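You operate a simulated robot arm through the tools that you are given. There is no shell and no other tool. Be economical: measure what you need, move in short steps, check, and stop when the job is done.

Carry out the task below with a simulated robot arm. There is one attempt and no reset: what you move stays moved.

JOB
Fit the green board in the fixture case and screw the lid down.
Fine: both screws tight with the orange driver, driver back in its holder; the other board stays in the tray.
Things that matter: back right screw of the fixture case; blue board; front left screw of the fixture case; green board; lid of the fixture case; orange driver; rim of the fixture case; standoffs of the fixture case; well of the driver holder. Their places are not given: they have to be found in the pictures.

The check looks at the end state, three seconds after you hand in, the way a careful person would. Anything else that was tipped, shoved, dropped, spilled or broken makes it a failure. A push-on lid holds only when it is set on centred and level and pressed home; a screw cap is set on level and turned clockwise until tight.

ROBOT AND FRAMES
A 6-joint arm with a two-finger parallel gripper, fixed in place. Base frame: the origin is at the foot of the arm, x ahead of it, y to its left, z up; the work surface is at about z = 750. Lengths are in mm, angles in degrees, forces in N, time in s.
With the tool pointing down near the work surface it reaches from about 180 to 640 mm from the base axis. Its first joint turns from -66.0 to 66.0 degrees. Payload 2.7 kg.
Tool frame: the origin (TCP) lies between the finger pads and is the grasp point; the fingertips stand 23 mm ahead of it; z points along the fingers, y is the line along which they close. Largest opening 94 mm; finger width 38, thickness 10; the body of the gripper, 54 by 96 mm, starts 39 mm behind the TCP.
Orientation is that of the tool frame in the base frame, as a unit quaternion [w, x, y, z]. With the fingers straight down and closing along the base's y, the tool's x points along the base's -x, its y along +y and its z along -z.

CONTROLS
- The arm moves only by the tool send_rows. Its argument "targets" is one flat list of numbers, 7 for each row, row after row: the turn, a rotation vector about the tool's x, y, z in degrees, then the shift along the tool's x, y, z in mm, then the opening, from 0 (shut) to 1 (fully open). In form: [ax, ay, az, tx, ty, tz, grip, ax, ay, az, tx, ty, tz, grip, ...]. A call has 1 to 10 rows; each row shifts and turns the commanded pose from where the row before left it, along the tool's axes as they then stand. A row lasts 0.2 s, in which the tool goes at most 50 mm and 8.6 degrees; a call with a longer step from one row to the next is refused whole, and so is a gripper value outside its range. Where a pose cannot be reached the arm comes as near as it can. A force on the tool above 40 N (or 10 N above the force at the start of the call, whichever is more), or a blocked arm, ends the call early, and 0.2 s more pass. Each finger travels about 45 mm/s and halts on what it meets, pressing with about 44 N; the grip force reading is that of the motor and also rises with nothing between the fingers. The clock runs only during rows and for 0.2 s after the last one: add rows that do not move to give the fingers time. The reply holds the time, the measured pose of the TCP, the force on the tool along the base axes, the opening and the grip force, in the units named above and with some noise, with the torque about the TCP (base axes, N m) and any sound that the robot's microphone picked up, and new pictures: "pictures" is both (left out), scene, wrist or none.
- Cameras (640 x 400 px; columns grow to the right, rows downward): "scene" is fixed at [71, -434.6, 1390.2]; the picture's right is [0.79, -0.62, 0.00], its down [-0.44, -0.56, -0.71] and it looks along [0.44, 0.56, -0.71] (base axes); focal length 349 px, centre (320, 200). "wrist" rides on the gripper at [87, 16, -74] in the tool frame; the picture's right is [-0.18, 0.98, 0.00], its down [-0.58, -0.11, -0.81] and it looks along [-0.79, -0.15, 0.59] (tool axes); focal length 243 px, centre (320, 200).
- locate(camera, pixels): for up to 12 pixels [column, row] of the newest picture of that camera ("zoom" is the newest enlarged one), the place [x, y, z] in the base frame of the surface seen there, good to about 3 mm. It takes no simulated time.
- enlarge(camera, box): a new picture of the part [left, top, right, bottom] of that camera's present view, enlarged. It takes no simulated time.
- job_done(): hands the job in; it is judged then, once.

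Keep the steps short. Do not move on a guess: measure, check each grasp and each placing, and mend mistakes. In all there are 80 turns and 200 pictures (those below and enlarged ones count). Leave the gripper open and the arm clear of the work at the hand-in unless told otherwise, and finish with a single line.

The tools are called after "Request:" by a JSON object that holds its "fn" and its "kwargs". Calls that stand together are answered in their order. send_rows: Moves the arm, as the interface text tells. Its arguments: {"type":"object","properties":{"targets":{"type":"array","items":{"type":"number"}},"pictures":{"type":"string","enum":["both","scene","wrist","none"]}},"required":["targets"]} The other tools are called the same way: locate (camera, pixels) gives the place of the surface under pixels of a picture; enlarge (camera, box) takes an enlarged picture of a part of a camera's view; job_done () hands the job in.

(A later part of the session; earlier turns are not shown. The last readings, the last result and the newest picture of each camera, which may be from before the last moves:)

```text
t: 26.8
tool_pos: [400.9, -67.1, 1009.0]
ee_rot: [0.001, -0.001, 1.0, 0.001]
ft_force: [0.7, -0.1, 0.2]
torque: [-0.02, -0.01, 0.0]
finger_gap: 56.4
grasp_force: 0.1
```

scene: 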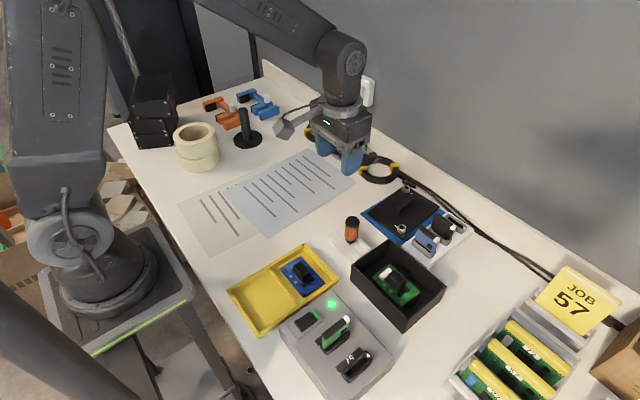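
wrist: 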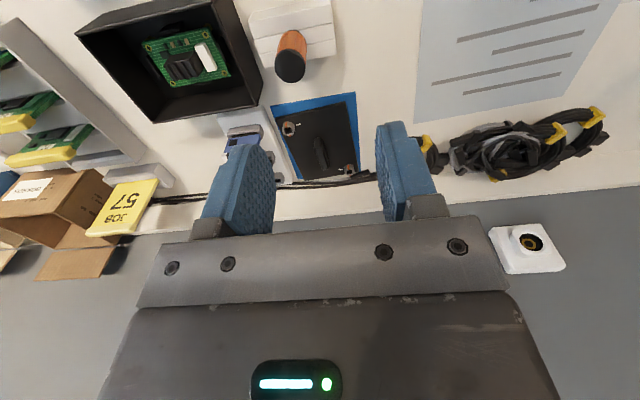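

Request:
{"fn": "enlarge", "kwargs": {"camera": "wrist", "box": [250, 80, 378, 190]}}

Request:
{"fn": "enlarge", "kwargs": {"camera": "scene", "box": [355, 180, 455, 250]}}

```text
3.64 times, centred on (314, 135) of wrist
```

zoom: 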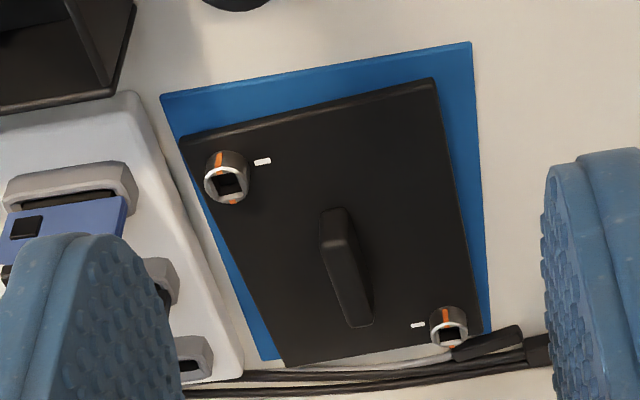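

```text
5.71 times, centred on (405, 215) of scene
```

zoom: 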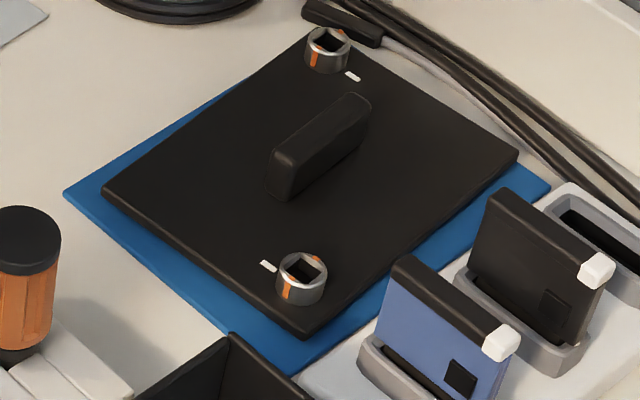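

Request:
{"fn": "locate", "kwargs": {"camera": "zoom", "pixels": [[105, 190], [308, 335], [516, 155], [300, 38], [280, 152], [345, 97], [368, 105], [296, 160], [302, 260], [328, 36], [270, 266], [352, 76]]}}

Request:
{"fn": "locate", "kwargs": {"camera": "wrist", "pixels": [[276.6, 118], [344.5, 103], [316, 143], [324, 167], [289.3, 129.5], [348.8, 172], [299, 180], [361, 160]]}}

```text
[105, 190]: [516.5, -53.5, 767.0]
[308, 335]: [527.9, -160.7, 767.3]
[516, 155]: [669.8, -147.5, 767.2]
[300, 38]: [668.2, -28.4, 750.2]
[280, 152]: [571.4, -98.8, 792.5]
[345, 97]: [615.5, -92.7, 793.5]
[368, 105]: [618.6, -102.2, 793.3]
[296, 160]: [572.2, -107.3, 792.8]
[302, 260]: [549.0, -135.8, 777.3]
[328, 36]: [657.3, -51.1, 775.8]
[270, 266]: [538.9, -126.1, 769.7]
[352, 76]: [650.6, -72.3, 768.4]
```

```text
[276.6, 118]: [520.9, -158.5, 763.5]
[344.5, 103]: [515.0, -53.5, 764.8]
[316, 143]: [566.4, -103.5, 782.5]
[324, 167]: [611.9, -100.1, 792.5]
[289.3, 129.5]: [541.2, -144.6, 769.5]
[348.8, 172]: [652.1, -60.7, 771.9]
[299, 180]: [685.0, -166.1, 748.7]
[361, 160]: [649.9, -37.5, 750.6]
```

Lid: long axis along ≈x turned ≈+5.5°, fin centre (594.5,-100.3), top z 793, lid top z 768. Screws at (549,-136) and (657,-51). Check neighbour heights for clearance.

Request:
{"fn": "locate", "kwargs": {"camera": "scene", "pixels": [[421, 229], [440, 243], [438, 217], [453, 228], [446, 212], [348, 218], [352, 216]]}}

Request:
{"fn": "enlarge", "kwargs": {"camera": "scene", "box": [380, 190, 430, 222]}}

```text
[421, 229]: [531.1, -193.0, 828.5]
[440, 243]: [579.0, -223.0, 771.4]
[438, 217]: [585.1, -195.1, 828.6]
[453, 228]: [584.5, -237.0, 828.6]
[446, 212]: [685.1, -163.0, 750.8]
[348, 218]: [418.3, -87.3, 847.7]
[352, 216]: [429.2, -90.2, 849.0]
```

```text
12.50 times, centred on (405, 206) of scene
```

zoom: 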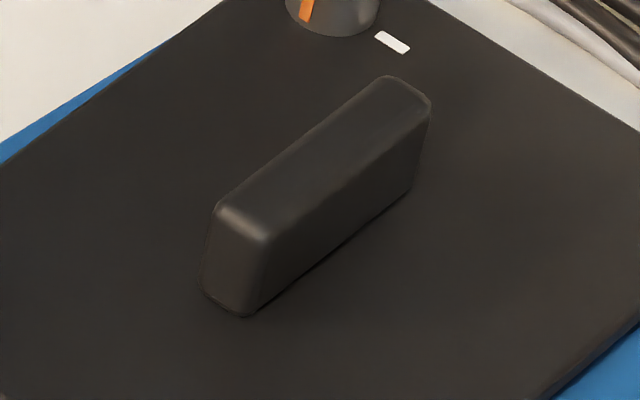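

Request:
{"fn": "locate", "kwargs": {"camera": "zoom", "pixels": [[222, 205], [265, 240], [385, 80], [425, 100], [325, 155], [275, 180], [375, 130], [300, 208], [345, 115], [200, 200], [450, 250], [300, 320]]}}

```text
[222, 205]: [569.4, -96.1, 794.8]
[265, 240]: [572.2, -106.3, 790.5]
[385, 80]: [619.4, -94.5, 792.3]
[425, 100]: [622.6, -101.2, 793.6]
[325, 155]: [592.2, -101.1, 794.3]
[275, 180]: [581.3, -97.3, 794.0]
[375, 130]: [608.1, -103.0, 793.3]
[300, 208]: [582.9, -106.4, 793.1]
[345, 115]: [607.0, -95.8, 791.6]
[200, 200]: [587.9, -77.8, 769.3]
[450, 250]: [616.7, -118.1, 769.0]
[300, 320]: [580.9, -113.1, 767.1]
```

Go above the fin: (595.5,-100, 830), tool turned 5° to match, fingers at ~37 mm.

Request:
{"fn": "send_rows", "kwargs": {"targets": [0, 0, 0, -34, -5.5, 15, 0.4, 0, 0, 0, -34, -5.5, 25, 0.4, 0, 0, 0, -34, -5.5, 32, 0.4, 0, 0, 0, -34, -5.5, 35, 0.4, 0, 0, 0, -33, -5.5, 36, 0.4, 0, 0, 0, -25.5, -5.4, 36, 0.4, 0, 0, -5, 0, 0, 0, 0.4, 0, 0, 0, 0, 0, 0, 0.4], "pictures": "both"}}

Request:
{"fn": "enlarge", "kwargs": {"camera": "wrist", "box": [200, 60, 440, 210]}}

```text
t: 28.6
tool_pos: [596.3, -100.6, 827.9]
ee_rot: [0.001, -0.044, 0.999, 0.001]
ft_force: [-0.4, 0.5, 0.9]
torque: [0.02, 0.0, 0.0]
finger_gap: 37.5
grasp_force: 0.1
```

scene: 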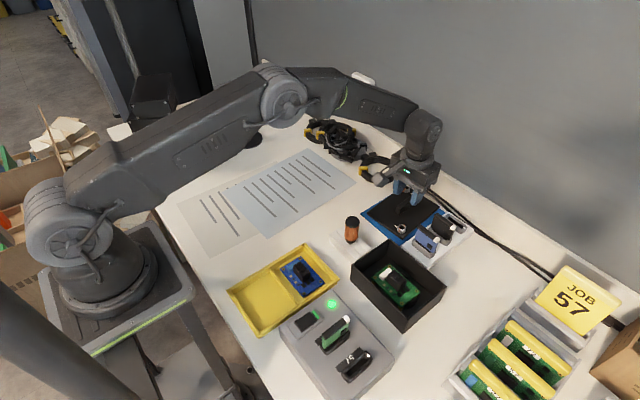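
wrist: 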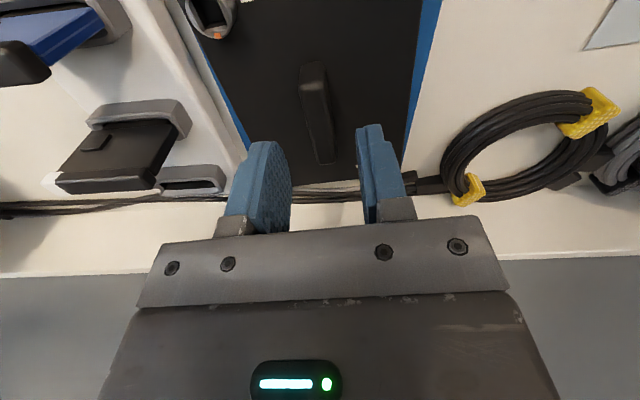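

```text
2.67 times, centred on (320, 135) of wrist
```

zoom: 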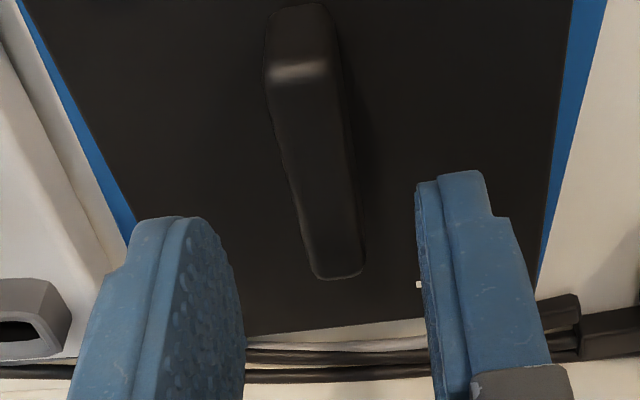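

Fin is between the fingers. Descend to z≈793 and close.

Request:
{"fn": "send_rows", "kwargs": {"targets": [0, 0, 0, 0, 0, 15, 0.4, 0, 0, 0, 0, 0, 15, 0.4, 0, 0, 0, 0, 0, 4.5, 0.4, 0, 0, 0, 0, 0, 0, 0.4, 0, 0, 0, 0, 0, 0, 0, 0, 0, 0, 0, 0, 0, 0, 0, 0, 0, 0, 0, 0, 0, 0, 0, 0, 0, 0, 0, 0], "pictures": "both"}}

```text
t: 30.4
tool_pos: [596.7, -99.8, 795.7]
ee_rot: [0.001, -0.044, 0.999, 0.0]
ft_force: [0.1, -0.9, 0.3]
torque: [-0.02, 0.0, -0.01]
finger_gap: 13.3
grasp_force: 43.4
```

scene: 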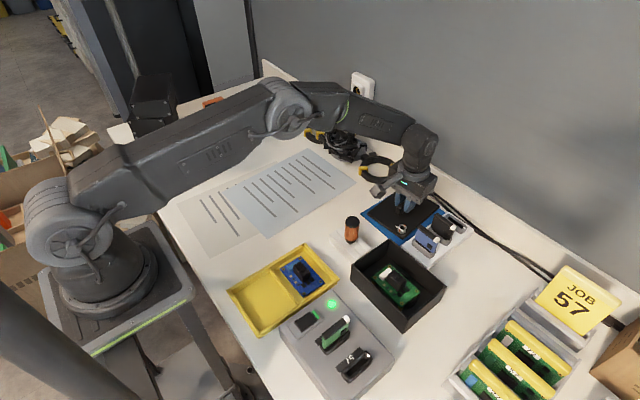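
wrist: 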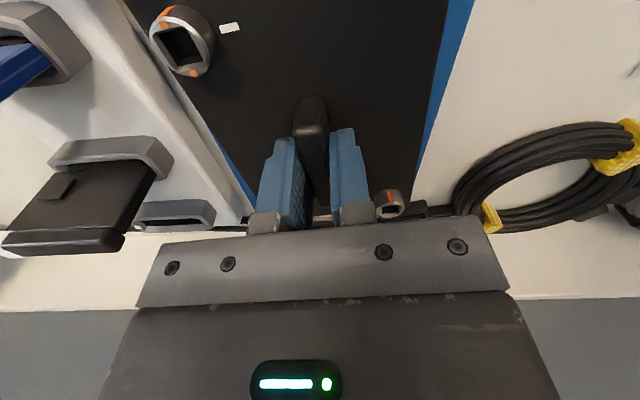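

Go ~2.5 mm deeper for a firmer hold: open, lower, close.

Request:
{"fn": "send_rows", "kwargs": {"targets": [0, 0, 0, 0, 0, 0, 0.25, 0, 0, 0, 0, 0, 0, 0.25, 0, 0, 0, 0, 0, 2.7, 0.25, 0, 0, 0, 0, 0, 0, 0.25, 0, 0, 0, 0, 0, 0, 0, 0, 0, 0, 0, 0, 0, 0, 0, 0, 0, 0, 0, 0, 0], "pictures": "none"}}

Request:
{"fn": "send_rows", "kwargs": {"targets": [0, 0, 0, 0, 0, -3, 0, 0, 0, 0, 0, 0, -5, 0, 0, 0, 0, 0, 0, -8, 0, 0, 0, 0, 0, 0, -12, 0, 0, 0, 0, 0, 0, -20, 0, 0, 0, 0, 0, 0, -20, 0, 0, 0, 0, 0, 0, 0, 0], "pictures": "both"}}

```text
t: 32.0
tool_pos: [595.4, -100.3, 793.7]
ee_rot: [0.002, -0.043, 0.999, 0.0]
ft_force: [1.4, -0.7, 0.4]
torque: [0.02, -0.02, -0.01]
finger_gap: 13.5
grasp_force: 44.3
```

```text
t: 33.6
tool_pos: [595.8, -100.8, 862.3]
ee_rot: [0.002, -0.043, 0.999, 0.0]
ft_force: [0.0, -0.5, -1.1]
torque: [0.02, 0.02, -0.01]
finger_gap: 13.3
grasp_force: 44.1
```

scene: 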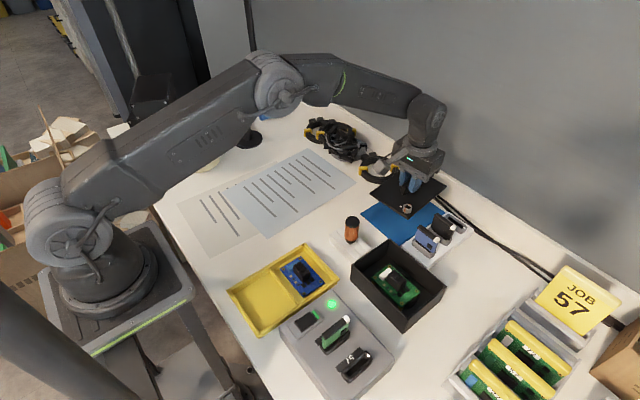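
wrist: 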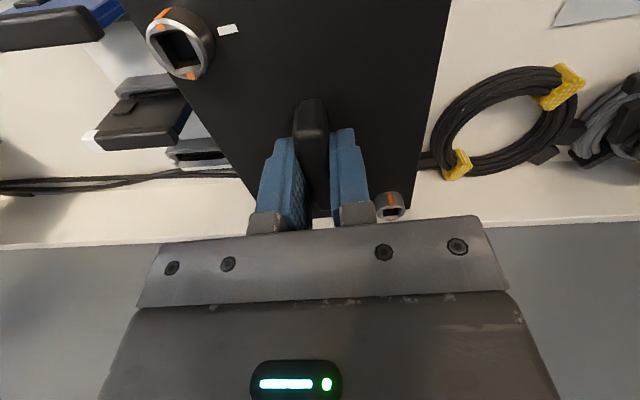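

Lid is held. Un-tilt 5°, lift high above the driver, and move over toward the case.

Request:
{"fn": "send_rows", "kwargs": {"targets": [0, 0, 5, 0, 0, 0, 0, 0, 0, 0, 0, 0, -30, 0, 0, 0, 0, 0, 0, -35, 0, 0, 0, 0, 0, 0, -25, 0, 0, 0, 0, 30, -23, 0, 0, 0, 0, 0, 36, -28, 0, 0, 0, 0, 0, 36, -28, 0, 0, 0, 0, 0, 36, -28, 0, 0, 0, 0, 0, 36, -27, 0, 0, 0, 0, 0, 0, 0, 0, 0], "pictures": "none"}}

Request:
{"fn": "send_rows", "kwargs": {"targets": [0, 0, 7, 0, 0, 0, 0, 0, 0, 8, 0, 0, 0, 0, 0, 0, 8, 0, 0, 0, 0, 0, 0, 8, 0, 0, 0, 0, 0, 0, 8, 0, 0, 0, 0, 0, 0, 8, 0, 0, 0, 0, 0, 0, 8, 0, 0, 0, 0, 0, 0, 8, 0, 0, 0, 0, 0, 0, 8, 0, 0, 0, 0, 0, 0, 8, 0, 0, 0, 0], "pictures": "none"}}

Request:
{"fn": "send_rows", "kwargs": {"targets": [0, 0, 7, 0, 0, 0, 0, 0, 0, 4, 0, 0, 0, 0, 0, 0, 0, 0, 0, 0, 0], "pictures": "both"}}

```text
t: 35.8
tool_pos: [419.8, -233.2, 952.0]
ee_rot: [0.002, 0.0, 1.0, 0.0]
ft_force: [-0.4, -0.1, -0.5]
torque: [0.02, 0.0, 0.0]
finger_gap: 13.6
grasp_force: 44.4
```

```text
t: 38.0
tool_pos: [420.4, -234.7, 951.4]
ee_rot: [0.0, 0.638, 0.77, 0.001]
ft_force: [-0.3, 0.5, 0.3]
torque: [0.0, -0.02, 0.01]
finger_gap: 13.4
grasp_force: 44.8
```

```text
t: 38.8
tool_pos: [421.4, -234.9, 952.1]
ee_rot: [0.0, 0.707, 0.707, 0.0]
ft_force: [0.2, 0.2, -0.4]
torque: [0.03, -0.01, 0.03]
finger_gap: 13.2
grasp_force: 43.4
```

scene: 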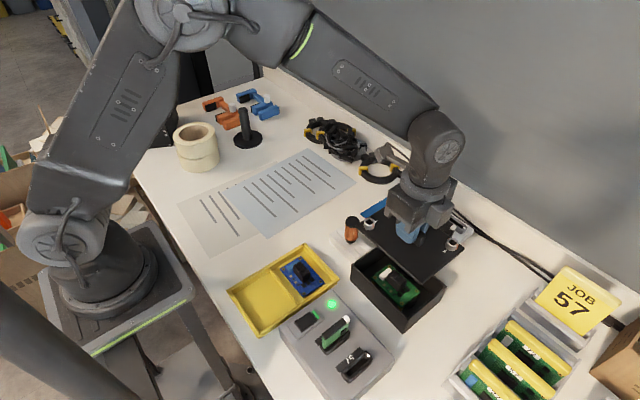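
wrist: 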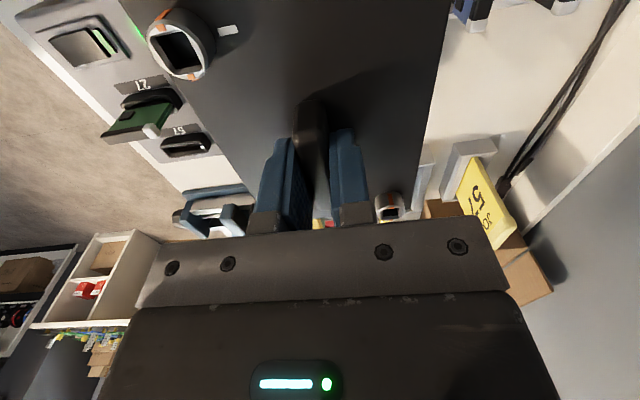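

Descend to TCP ≈ 885 and measure lid edges against the case rim.

Request:
{"fn": "send_rows", "kwargs": {"targets": [0, 0, 0, 0, 0, 22, 0, 0, 0, 0, 0, 0, 22, 0, 0, 0, 0, 0, 0, 22, 0, 0, 0, 0, 0, 0, 0, 0], "pictures": "both"}}

Request:
{"fn": "enlarge", "kwargs": {"camera": "scene", "box": [345, 220, 465, 335]}}

Request:
{"fn": "enlarge", "kwargs": {"camera": "wrist", "box": [120, 0, 460, 215]}}

```text
t: 39.8
tool_pos: [420.7, -234.8, 884.6]
ee_rot: [0.001, 0.707, 0.708, 0.001]
ft_force: [-0.5, 1.0, -1.0]
torque: [-0.03, -0.02, -0.02]
finger_gap: 13.4
grasp_force: 44.6
```

scene: 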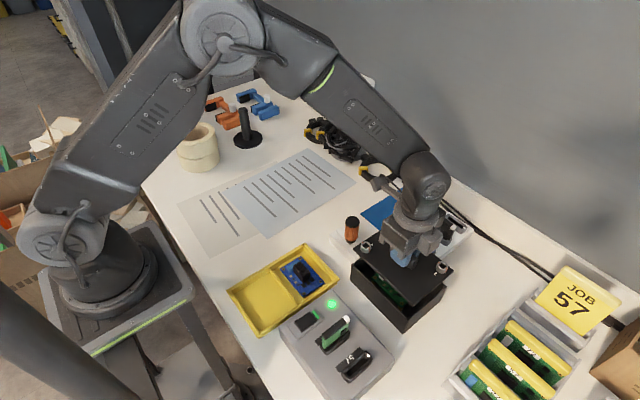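
wrist: 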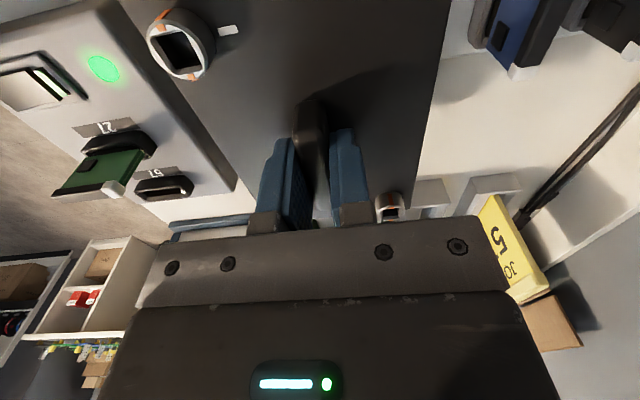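

```text
3.48 times, centred on (405, 278) of scene
```

zoom: 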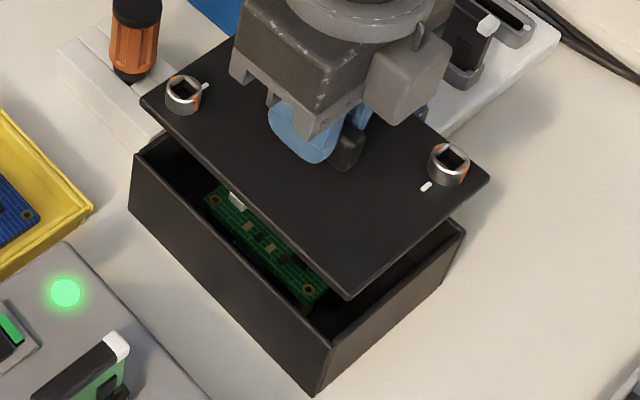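

```text
1.86 times, centred on (290, 108) of wrist
```

zoom: 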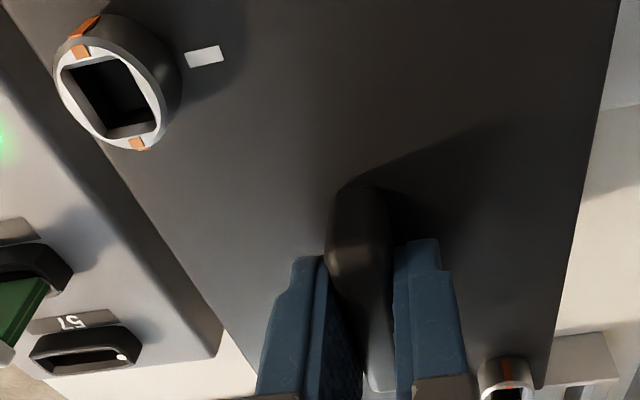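

Request:
{"fn": "enlarge", "kwargs": {"camera": "scene", "box": [345, 235, 465, 330]}}

```text
4.21 times, centred on (405, 282) of scene
```

zoom: 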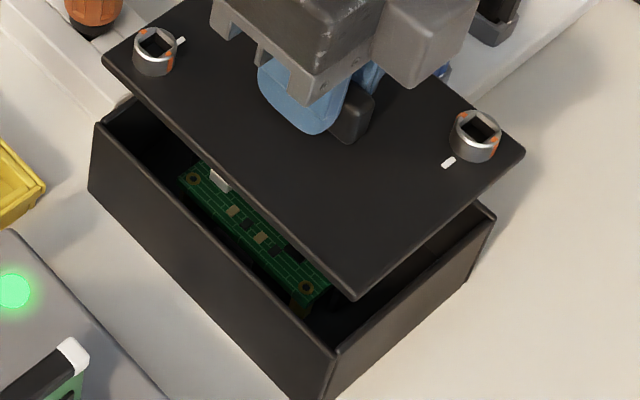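

Request:
{"fn": "locate", "kwargs": {"camera": "zoom", "pixels": [[108, 57], [522, 152], [354, 292], [230, 175], [440, 222], [102, 122], [336, 355], [494, 217], [215, 238], [415, 285], [153, 36], [477, 126]]}}

```text
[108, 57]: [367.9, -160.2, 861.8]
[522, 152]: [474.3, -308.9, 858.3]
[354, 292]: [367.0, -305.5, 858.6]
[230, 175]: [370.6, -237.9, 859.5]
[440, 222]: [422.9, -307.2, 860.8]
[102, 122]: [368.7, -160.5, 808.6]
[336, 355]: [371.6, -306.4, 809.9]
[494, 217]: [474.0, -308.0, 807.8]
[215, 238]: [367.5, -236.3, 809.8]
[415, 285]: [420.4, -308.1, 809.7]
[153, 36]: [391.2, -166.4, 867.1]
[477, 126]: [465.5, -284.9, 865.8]
```

Lid corners coincide with the case corners (projection check within ~0.5 mm). Descend 32, then slowly.

Request:
{"fn": "send_rows", "kwargs": {"targets": [0, 0, 0, 0, 0, 16, 0, 0, 0, 0, 0, 0, 16, 0, 0, 0, 0, 0, 0, 0, 0], "pictures": "scene"}}

Request:
{"fn": "enlarge", "kwargs": {"camera": "scene", "box": [345, 235, 465, 330]}}

```text
t: 40.6
tool_pos: [422.3, -235.1, 853.1]
ee_rot: [0.001, 0.707, 0.707, 0.001]
ft_force: [0.0, -0.3, -0.6]
torque: [0.03, -0.01, -0.01]
finger_gap: 13.2
grasp_force: 43.4
```

scene: 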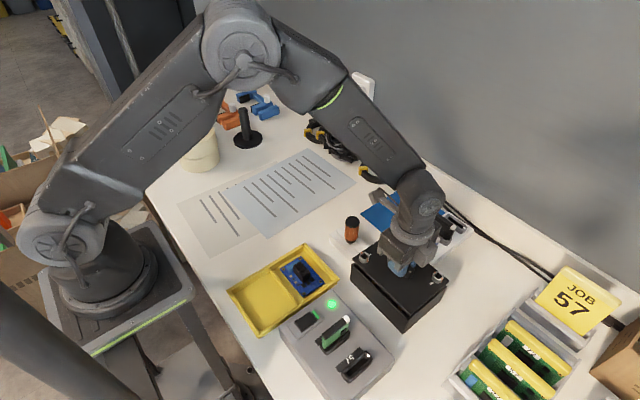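

```text
4.21 times, centred on (405, 282) of scene
```

zoom: 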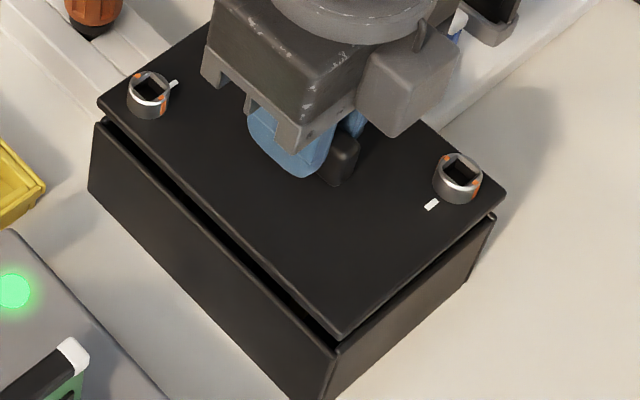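

Well aligned. Go down in small rows until contact.

Request:
{"fn": "send_rows", "kwargs": {"targets": [0, 0, 0, 0, 0, 3, 0, 0, 0, 0, 0, 0, 3, 0, 0, 0, 0, 0, 0, 2, 0, 0, 0, 0, 0, 0, 1, 0, 0, 0, 0, 0, 0, 0, 0], "pictures": "scene"}}

Request:
{"fn": "enlarge", "kwargs": {"camera": "scene", "box": [345, 235, 465, 330]}}

```text
t: 41.8
tool_pos: [422.5, -235.0, 844.5]
ee_rot: [0.001, 0.707, 0.707, 0.001]
ft_force: [-4.5, 1.9, 7.9]
torque: [-0.22, -0.05, -0.22]
finger_gap: 13.2
grasp_force: 43.8
```

scene: 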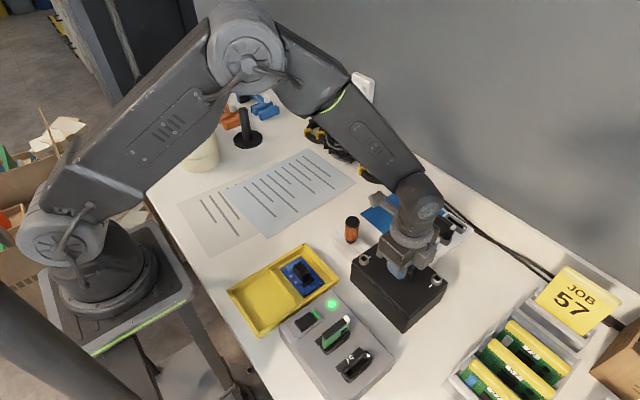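

```text
4.21 times, centred on (405, 282) of scene
```

zoom: 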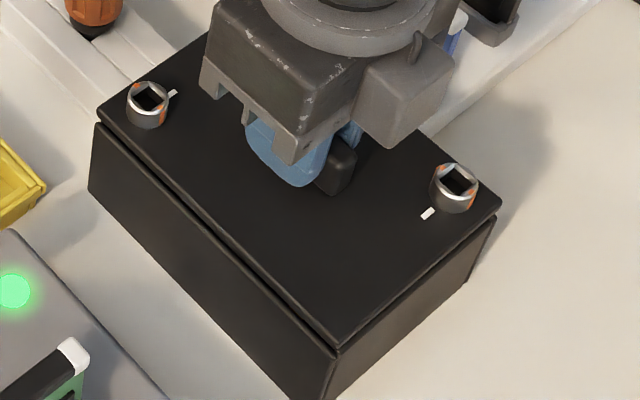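

Light contact with a small side force of -x: ease 1.2 mm toward -x and press 2 mm more.

Request:
{"fn": "send_rows", "kwargs": {"targets": [0, 0, 0, 0, -1.2, 0, 0, 0, 0, 0, 0, 0, 1, 0, 0, 0, 0, 0, 0, 1, 0, 0, 0, 0, 0, 0, 0, 0], "pictures": "none"}}

```text
t: 42.8
tool_pos: [420.2, -235.0, 842.4]
ee_rot: [0.001, 0.707, 0.707, 0.001]
ft_force: [-0.3, -1.6, 5.8]
torque: [-0.45, 0.16, -0.08]
finger_gap: 13.5
grasp_force: 44.4
```

Request:
{"fn": "send_rows", "kwargs": {"targets": [0, 0, 0, 0, 0, 1, 0, 0, 0, 0, 0, 0, 1, 0, 0, 0, 0, 0, 0, 0, 0], "pictures": "none"}}

```text
t: 43.6
tool_pos: [419.8, -233.8, 841.7]
ee_rot: [0.003, 0.707, 0.707, 0.001]
ft_force: [-10.1, 4.5, 36.5]
torque: [0.17, 0.27, -0.09]
finger_gap: 13.1
grasp_force: 44.1
```

Firm contact at z 841.7. Look at the seam.

Request:
{"fn": "enlarge", "kwargs": {"camera": "scene", "box": [345, 250, 425, 335]}}

Request:
{"fn": "enlarge", "kwargs": {"camera": "scene", "box": [405, 255, 455, 325]}}

```text
4.71 times, centred on (385, 292) of scene
```

zoom: 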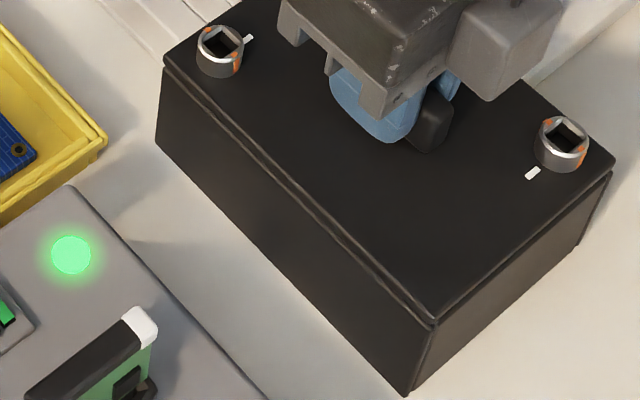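

```text
5.71 times, centred on (430, 290) of scene
```

zoom: 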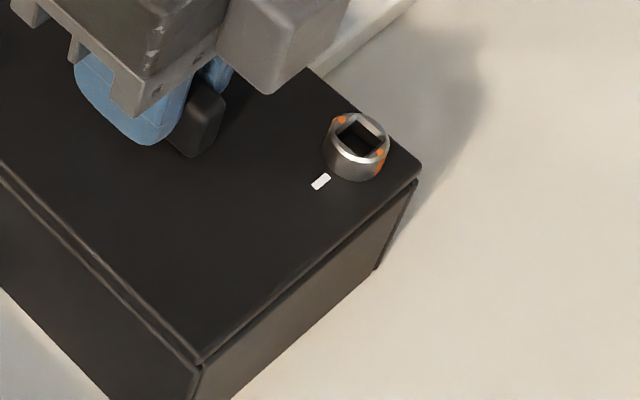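

Lid sits flush all round. Release, rise, and back off to view screws and driver.

Request:
{"fn": "send_rows", "kwargs": {"targets": [0, 0, 0, 0, 0, 0, 0.3, 0, 0, 0, 0, 0, 0, 0.4, 0, 0, 0, 0, 0, 0, 0.4, 0, 0, 0, 0, 0, -10, 0.4, 0, 0, 0, 0, 0, -30, 0.4, 0, 0, 0, 0, 0, -40, 0.4, 0, 0, 0, 0, -30, -30, 0.4, 0, 0, 0, 0, -40, -20, 0.4, 0, 0, 0, 0, -40, -20, 0.4, 0, 0, 0, 0, 0, 0, 0.4], "pictures": "both"}}

Request:
{"fn": "enlarge", "kwargs": {"camera": "scene", "box": [330, 200, 460, 335]}}

Request:
{"fn": "enlarge", "kwargs": {"camera": "scene", "box": [325, 205, 385, 255]}}

```text
t: 45.8
tool_pos: [309.1, -235.7, 989.3]
ee_rot: [0.001, 0.707, 0.707, 0.0]
ft_force: [-0.1, 0.1, 0.8]
torque: [0.0, -0.01, -0.01]
finger_gap: 37.5
grasp_force: 0.0
```

scene: 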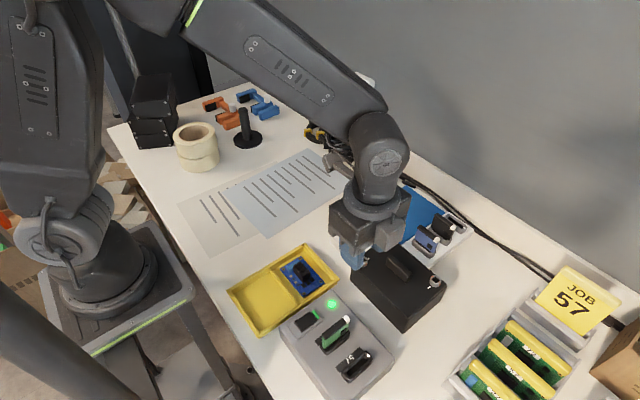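
wrist: 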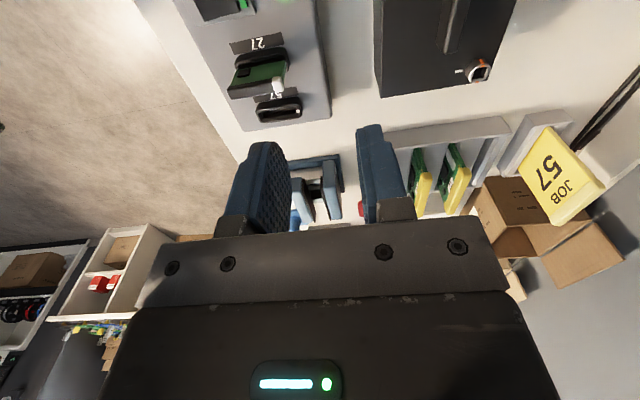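

```text
2.96 times, centred on (395, 268) of scene
```

zoom: 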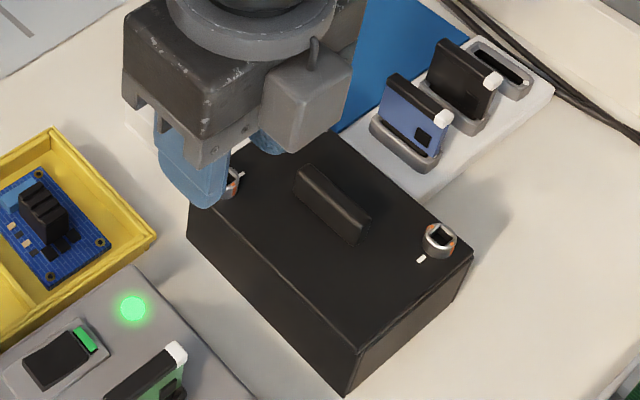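

```text
8.00 times, centred on (355, 230) of scene
```

zoom: 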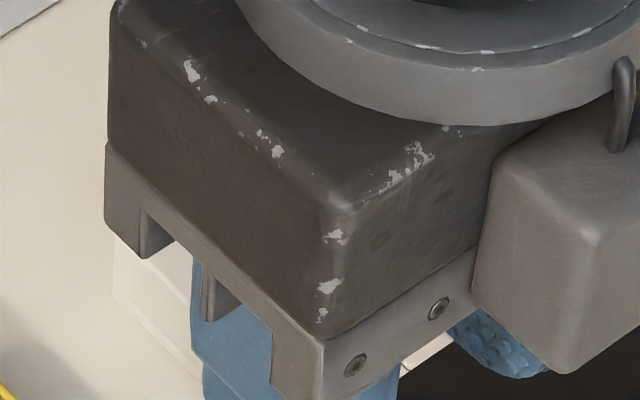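

The arm hides the driver. Move to (360,-67,1000) and turn the tool back to the original orientation for a clear look at the driver.

Request:
{"fn": "send_rows", "kwargs": {"targets": [0, 0, 0, 42, 12.5, -3, 0.5, 0, 0, 0, 42, 12.5, -3, 0.5, 0, 0, 0, 42, 12.5, -3, 0.5, 0, 0, 0, 42, 12.5, -3, 0.5, 0, 0, -8, 0, 0, 0, 0.5, 0, 0, -8.2, 0, 0, 0, 0.5, 0, 0, -8.2, 0, 0, 0, 0.5, 0, 0, -8.2, 0, 0, 0, 0.5, 0, 0, -8.2, 0, 0, 0, 0.5, 0, 0, -8.2, 0, 0, 0, 0.5], "pictures": "none"}}

Request:
{"fn": "send_rows", "kwargs": {"targets": [0, 0, -8.2, 0, 0, 0, 0.5, 0, 0, -8.2, 0, 0, 0, 0.5, 0, 0, -8.2, 0, 0, 0, 0.5, 0, 0, -8.2, 0, 0, 0, 0.5, 0, 0, -8.2, 0, 0, 0, 0.5, 0, 0, 0, 0, 0, 0, 0.5], "pictures": "both"}}

Request:
{"fn": "enlarge", "kwargs": {"camera": "scene", "box": [325, 205, 385, 255]}}

Request:
{"fn": "enlarge", "kwargs": {"camera": "scene", "box": [345, 235, 465, 330]}}

```text
t: 48.0
tool_pos: [359.2, -67.6, 1001.3]
ee_rot: [0.0, 0.348, 0.937, 0.0]
ft_force: [-0.1, -0.8, 0.1]
torque: [0.0, 0.0, -0.01]
finger_gap: 47.0
grasp_force: 0.0
```

```text
t: 49.4
tool_pos: [360.2, -67.4, 1001.7]
ee_rot: [0.0, -0.001, 1.0, -0.001]
ft_force: [1.2, -0.4, 0.0]
torque: [0.0, -0.02, -0.04]
finger_gap: 46.9
grasp_force: 0.0
```

scene: 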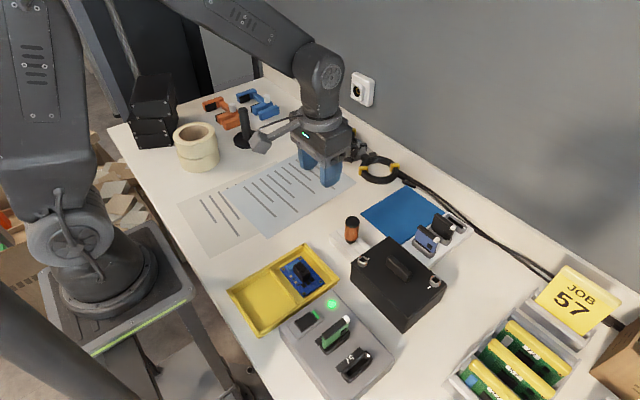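
wrist: 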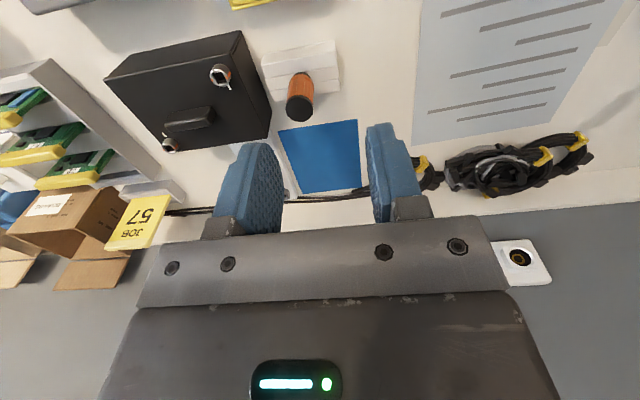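

```text
8.00 times, centred on (355, 230) of scene
```

zoom: 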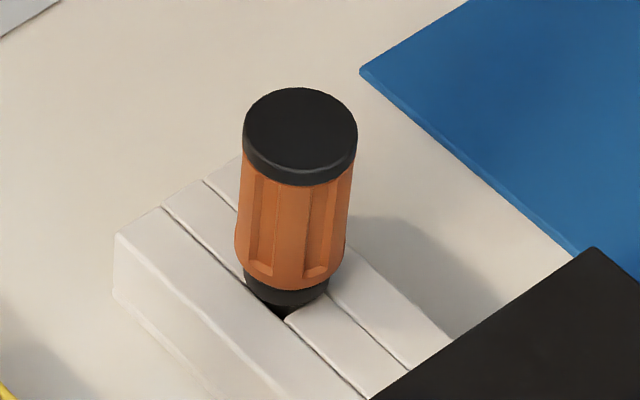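

```text
4.21 times, centred on (405, 282) of scene
```

zoom: 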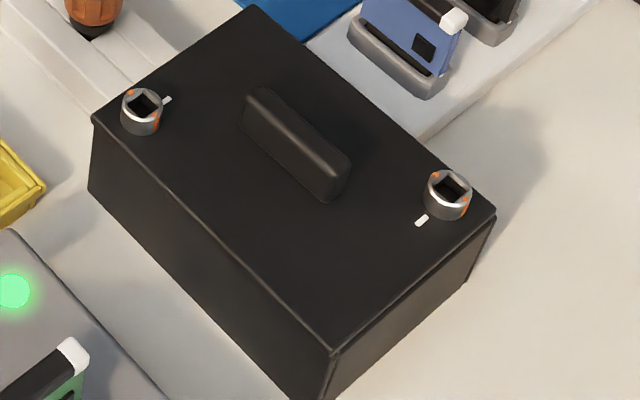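

Request:
{"fn": "locate", "kwargs": {"camera": "zoom", "pixels": [[123, 98], [161, 103], [141, 89], [142, 114], [428, 184], [470, 190], [449, 172], [449, 201], [167, 101], [421, 220], [102, 60], [330, 150]]}}

Request:
{"fn": "locate", "kwargs": {"camera": "scene", "pixels": [[352.6, 221.3], [347, 222], [358.5, 221], [352.6, 217], [352.6, 226], [351, 235], [350.5, 240], [333, 240], [345, 252], [365, 250], [352, 247]]}}

Request:
{"fn": "enlarge", "kwargs": {"camera": "wrist", "box": [190, 30, 350, 130]}}

```text
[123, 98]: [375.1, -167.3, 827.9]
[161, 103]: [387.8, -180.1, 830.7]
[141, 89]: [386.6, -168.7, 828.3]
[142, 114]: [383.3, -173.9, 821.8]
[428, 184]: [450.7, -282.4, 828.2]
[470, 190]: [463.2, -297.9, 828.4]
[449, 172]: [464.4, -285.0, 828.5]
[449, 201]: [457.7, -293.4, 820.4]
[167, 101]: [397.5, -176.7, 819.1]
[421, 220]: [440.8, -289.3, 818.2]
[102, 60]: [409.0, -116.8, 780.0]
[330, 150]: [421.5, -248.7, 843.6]
```

```text
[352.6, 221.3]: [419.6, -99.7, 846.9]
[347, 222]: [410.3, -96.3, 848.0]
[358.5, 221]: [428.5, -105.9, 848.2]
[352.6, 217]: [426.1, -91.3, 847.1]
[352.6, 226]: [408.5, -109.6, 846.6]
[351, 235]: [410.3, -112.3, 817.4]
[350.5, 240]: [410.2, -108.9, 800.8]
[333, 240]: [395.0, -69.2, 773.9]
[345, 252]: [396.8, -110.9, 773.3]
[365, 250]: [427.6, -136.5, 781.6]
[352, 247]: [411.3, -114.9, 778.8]
```

```text
4.00 times, centred on (270, 80) of wrist
```

zoom: 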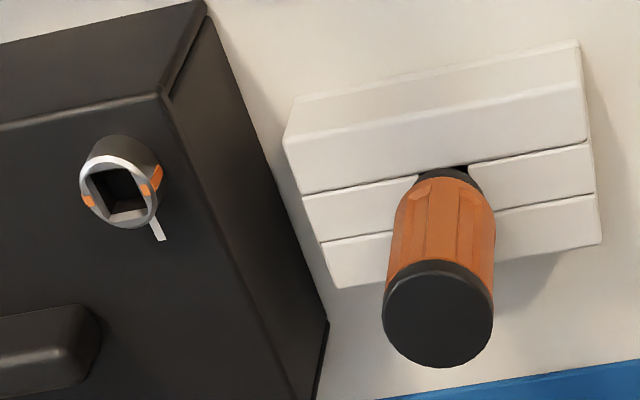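

Driver cap centre ≈ (418.5,-100.5), top 847.5, ~29 mm across; holder top ≈779. Screw 1 ≈ (382,-174), screw 2 ≈ (458,-291), tops ≈828. Go above the driver.

Request:
{"fn": "send_rows", "kwargs": {"targets": [0, 0, 0, -20, -11, 36, 0.6, 0, 0, 0, -20, -11, 36, 0.6, 0, 0, 0, -18.5, -11.2, 40, 0.6, 0, 0, 0, 0, 0, 0, 0.6], "pictures": "both"}}

Request:
{"fn": "enlarge", "kwargs": {"camera": "wrist", "box": [200, 0, 440, 150]}}

```text
t: 50.4
tool_pos: [419.0, -100.4, 891.1]
ee_rot: [0.002, -0.001, 1.0, 0.0]
ft_force: [-0.4, -0.9, 0.2]
torque: [0.02, -0.02, -0.03]
finger_gap: 56.5
grasp_force: 0.1
```

scene: 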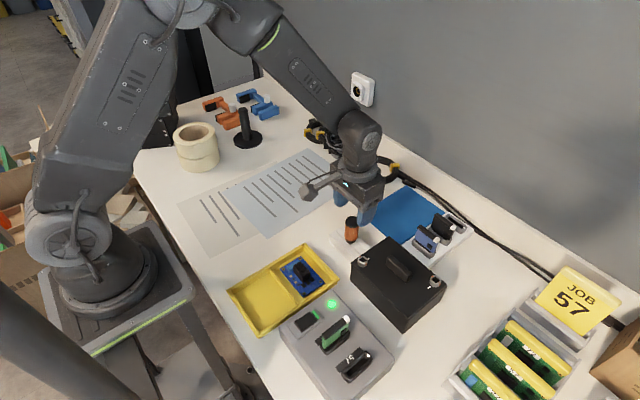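
wrist: 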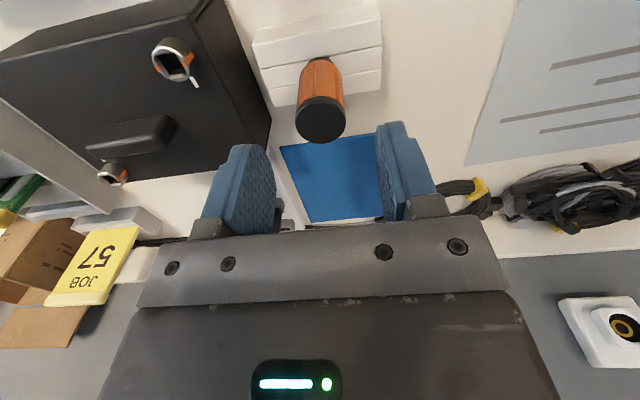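

```text
2.67 times, centred on (320, 75) of wrist
```

zoom: 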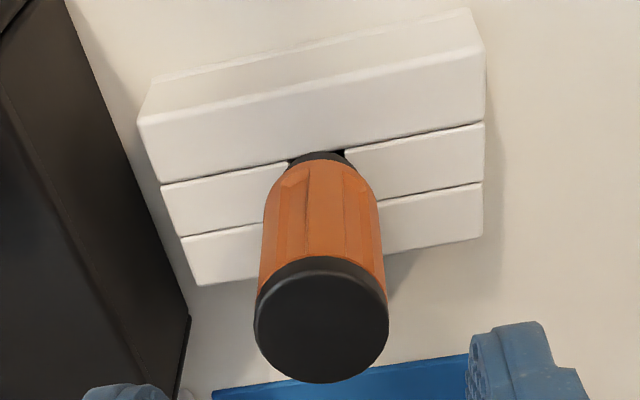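

Request:
{"fn": "locate", "kwargs": {"camera": "zoom", "pixels": [[320, 325], [262, 325], [380, 325], [320, 285], [320, 372], [310, 215], [316, 158], [140, 130], [480, 60]]}}

Request:
{"fn": "locate", "kwargs": {"camera": "wrist", "pixels": [[158, 50], [189, 62], [167, 78], [181, 44], [100, 172], [125, 178], [195, 83]]}}

```text
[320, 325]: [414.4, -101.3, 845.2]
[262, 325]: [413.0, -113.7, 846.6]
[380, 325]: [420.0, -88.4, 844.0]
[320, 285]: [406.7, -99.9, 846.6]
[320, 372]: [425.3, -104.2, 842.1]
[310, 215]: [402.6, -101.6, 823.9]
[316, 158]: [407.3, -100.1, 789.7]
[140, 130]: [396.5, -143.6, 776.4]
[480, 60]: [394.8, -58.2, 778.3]
```

```text
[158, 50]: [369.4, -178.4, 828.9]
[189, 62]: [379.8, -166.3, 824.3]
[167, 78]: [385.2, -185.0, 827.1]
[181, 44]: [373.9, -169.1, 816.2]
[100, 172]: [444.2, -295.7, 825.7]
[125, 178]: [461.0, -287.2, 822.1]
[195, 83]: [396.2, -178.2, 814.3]
```

Both views agree: driver at ≈(417.5,-101). Descend to z≈822 and close.

Request:
{"fn": "send_rows", "kwargs": {"targets": [0, 0, 0, 1.3, -0.6, 20, 0.6, 0, 0, 0, 0, 0, 25, 0.6, 0, 0, 0, 0, 0, 24, 0.6, 0, 0, 0, 0, 0, 0, 0.6, 0, 0, 0, 0, 0, 0, 0, 0, 0, 0, 0, 0, 0, 0, 0, 0, 0, 0, 0, 0, 0, 0, 0, 0, 0, 0, 0, 0], "pictures": "both"}}

```text
t: 52.2
tool_pos: [417.6, -100.7, 820.4]
ee_rot: [0.0, -0.001, 1.0, 0.0]
ft_force: [-0.2, 0.9, 0.6]
torque: [-0.02, 0.02, -0.01]
finger_gap: 28.9
grasp_force: 43.9
```

scene: 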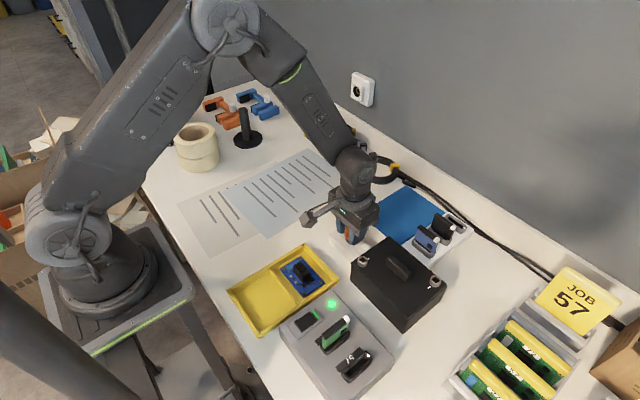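
wrist: 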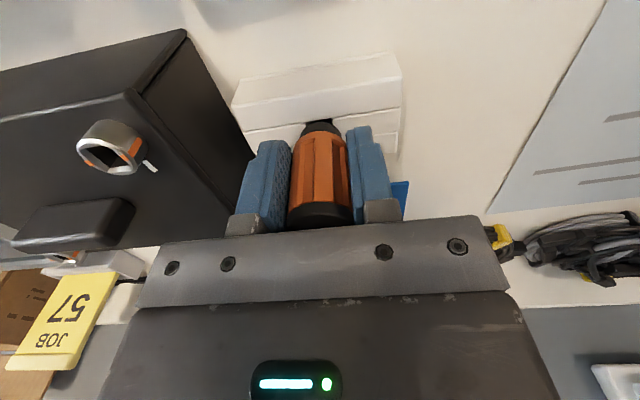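

Gripped at (417.6,-100.7,820.4) — that is the return pose. Lift straight up.

Request:
{"fn": "send_rows", "kwargs": {"targets": [0, 0, 0, 0, 0, -4, 0, 0, 0, 0, 0, 0, -8, 0, 0, 0, 0, 0, 0, -18, 0, 0, 0, 0, 0, 0, -25, 0, 0, 0, 0, 0, 0, -30, 0, 0, 0, 0, 0, 0, -30, 0, 0, 0, 0, 0, 0, 0, 0], "pictures": "both"}}

Request:
{"fn": "enlarge", "kwargs": {"camera": "scene", "box": [320, 190, 390, 260]}}

Request:
{"fn": "enlarge", "kwargs": {"camera": "wrist", "box": [220, 50, 420, 240]}}

```text
t: 53.8
tool_pos: [416.8, -100.2, 935.7]
ee_rot: [0.001, 0.0, 1.0, 0.0]
ft_force: [-0.5, 0.2, -0.9]
torque: [0.0, -0.01, -0.01]
finger_gap: 28.7
grasp_force: 44.1
```

scene: 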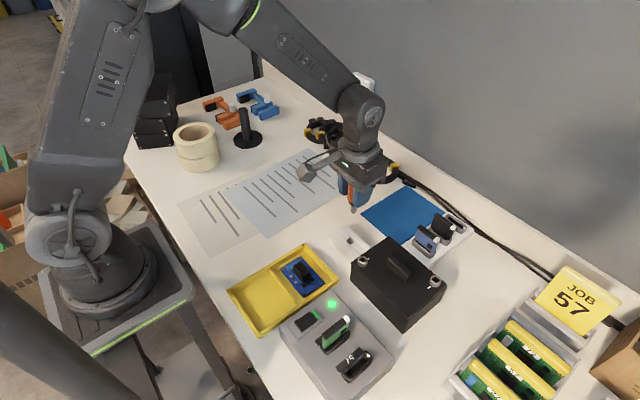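
wrist: 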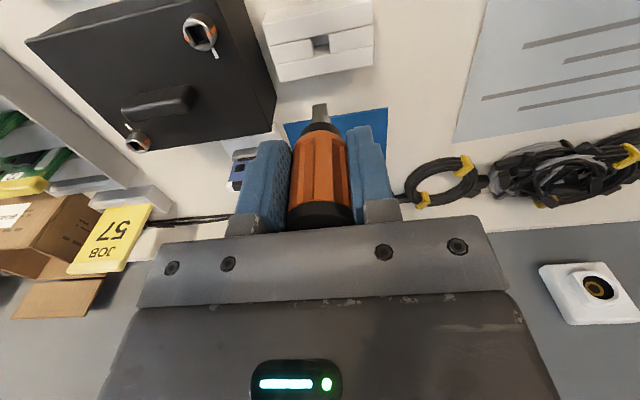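

```text
5.71 times, centred on (355, 225) of scene
```

zoom: 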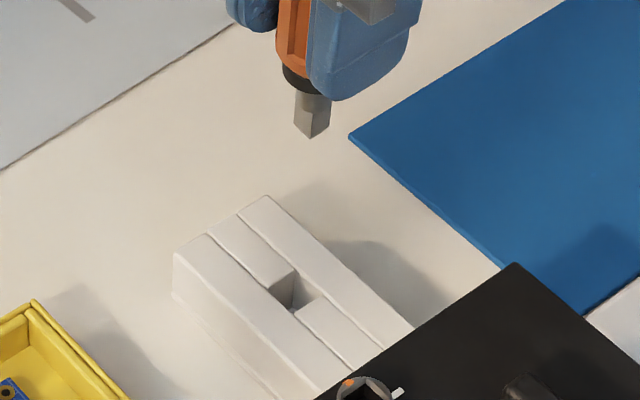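

```text
2.11 times, centred on (320, 145) of wrist
```

zoom: 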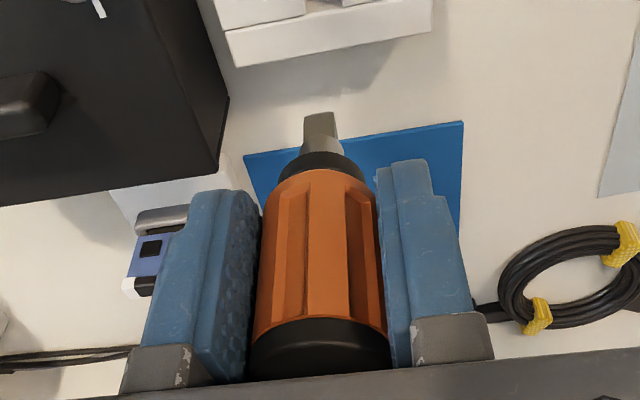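

Bit is square and aligned with the axes. Zoom on both sockets to get their hole orientation, and locate the bit tip.

Request:
{"fn": "enlarge", "kwargs": {"camera": "scene", "box": [350, 245, 390, 270]}}

Request:
{"fn": "locate", "kwargs": {"camera": "zoom", "pixels": [[154, 210], [240, 212], [120, 183], [335, 232], [350, 245], [187, 240], [215, 185], [186, 170], [320, 190], [370, 165]]}}

Request:
{"fn": "enlarge", "kwargs": {"camera": "scene", "box": [423, 267, 463, 292]}}

Request:
{"fn": "locate", "kwargs": {"camera": "scene", "pixels": [[351.5, 211], [355, 211], [353.3, 213.5], [353.3, 208], [348.5, 240.5]]}}

```text
16.00 times, centred on (370, 258) of scene
```

zoom: 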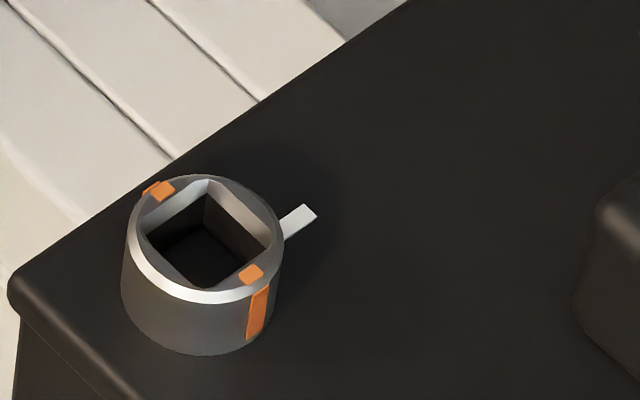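

```text
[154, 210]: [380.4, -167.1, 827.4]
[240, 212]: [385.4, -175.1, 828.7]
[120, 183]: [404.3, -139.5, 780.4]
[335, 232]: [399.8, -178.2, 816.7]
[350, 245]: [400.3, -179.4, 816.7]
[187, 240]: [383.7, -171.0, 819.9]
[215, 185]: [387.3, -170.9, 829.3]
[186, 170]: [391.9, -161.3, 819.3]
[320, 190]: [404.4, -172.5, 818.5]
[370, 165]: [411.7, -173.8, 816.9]
```

```text
16.00 times, centred on (443, 280) of scene
```

zoom: 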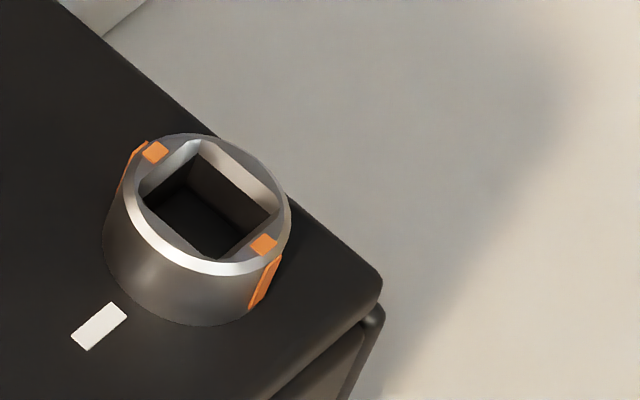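

```text
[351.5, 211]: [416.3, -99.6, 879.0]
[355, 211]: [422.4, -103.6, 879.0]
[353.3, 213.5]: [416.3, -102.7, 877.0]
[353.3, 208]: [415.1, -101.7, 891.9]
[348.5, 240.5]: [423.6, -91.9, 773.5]
```

Sockets: square holes aligned with the axes, orange marks along y, white ticks at +x (screw 1) and −x (screw 2): a quarter-turn clockwise each. Tip is ≈58.7 below TCP. Hover over screw 1 with tip at ≈841.

Request:
{"fn": "send_rows", "kwargs": {"targets": [0, 0, 0, 17.5, -37, 0, 0, 0, 0, 0, 17.5, -37, 0, 0, 0, 0, 0, 0, 0, 18, 0, 0, 0, 0, 0, 0, 18, 0, 0, 0, 0, 0, 0, 0, 0], "pictures": "both"}}

Request:
{"fn": "enlarge", "kwargs": {"camera": "scene", "box": [345, 230, 395, 270]}}

Request:
{"fn": "enlarge", "kwargs": {"camera": "wrist", "box": [260, 50, 380, 140]}}

```text
t: 55.0
tool_pos: [382.8, -174.4, 899.6]
ee_rot: [0.001, 0.0, 1.0, 0.001]
ft_force: [-0.3, -1.0, -0.7]
torque: [-0.01, -0.01, -0.03]
finger_gap: 28.8
grasp_force: 44.6
```

scene: 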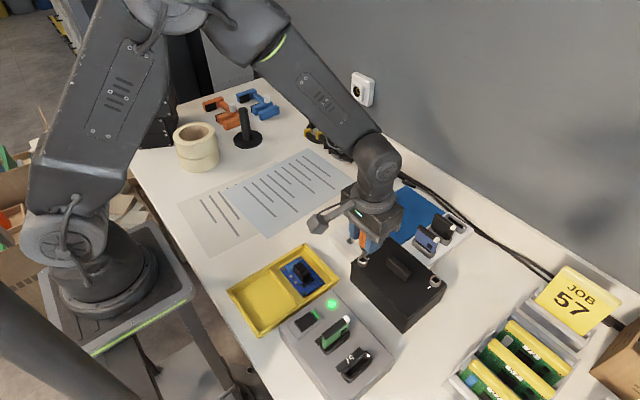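
wrist: 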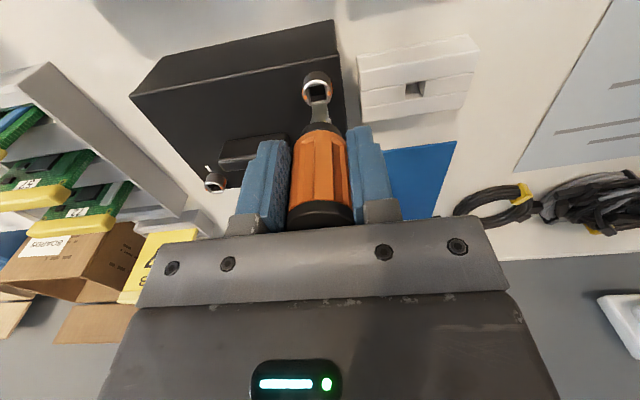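

```text
10.00 times, centred on (370, 250) of scene
```

zoom: 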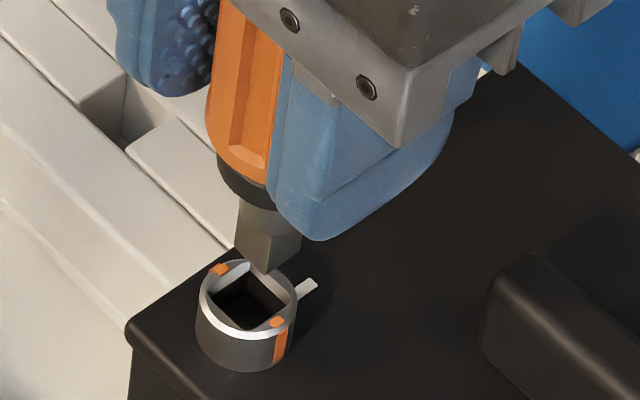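

```text
4.44 times, centred on (320, 95) of wrist
```

zoom: 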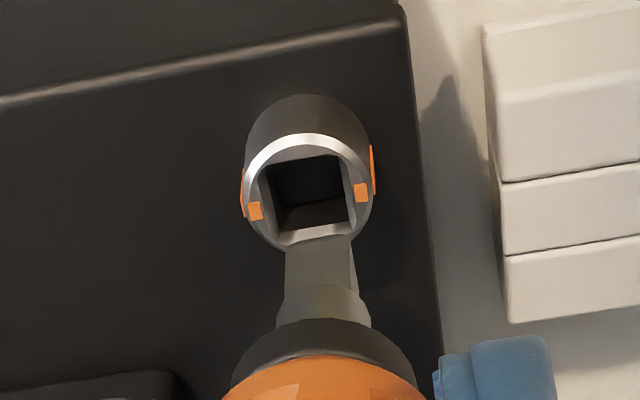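

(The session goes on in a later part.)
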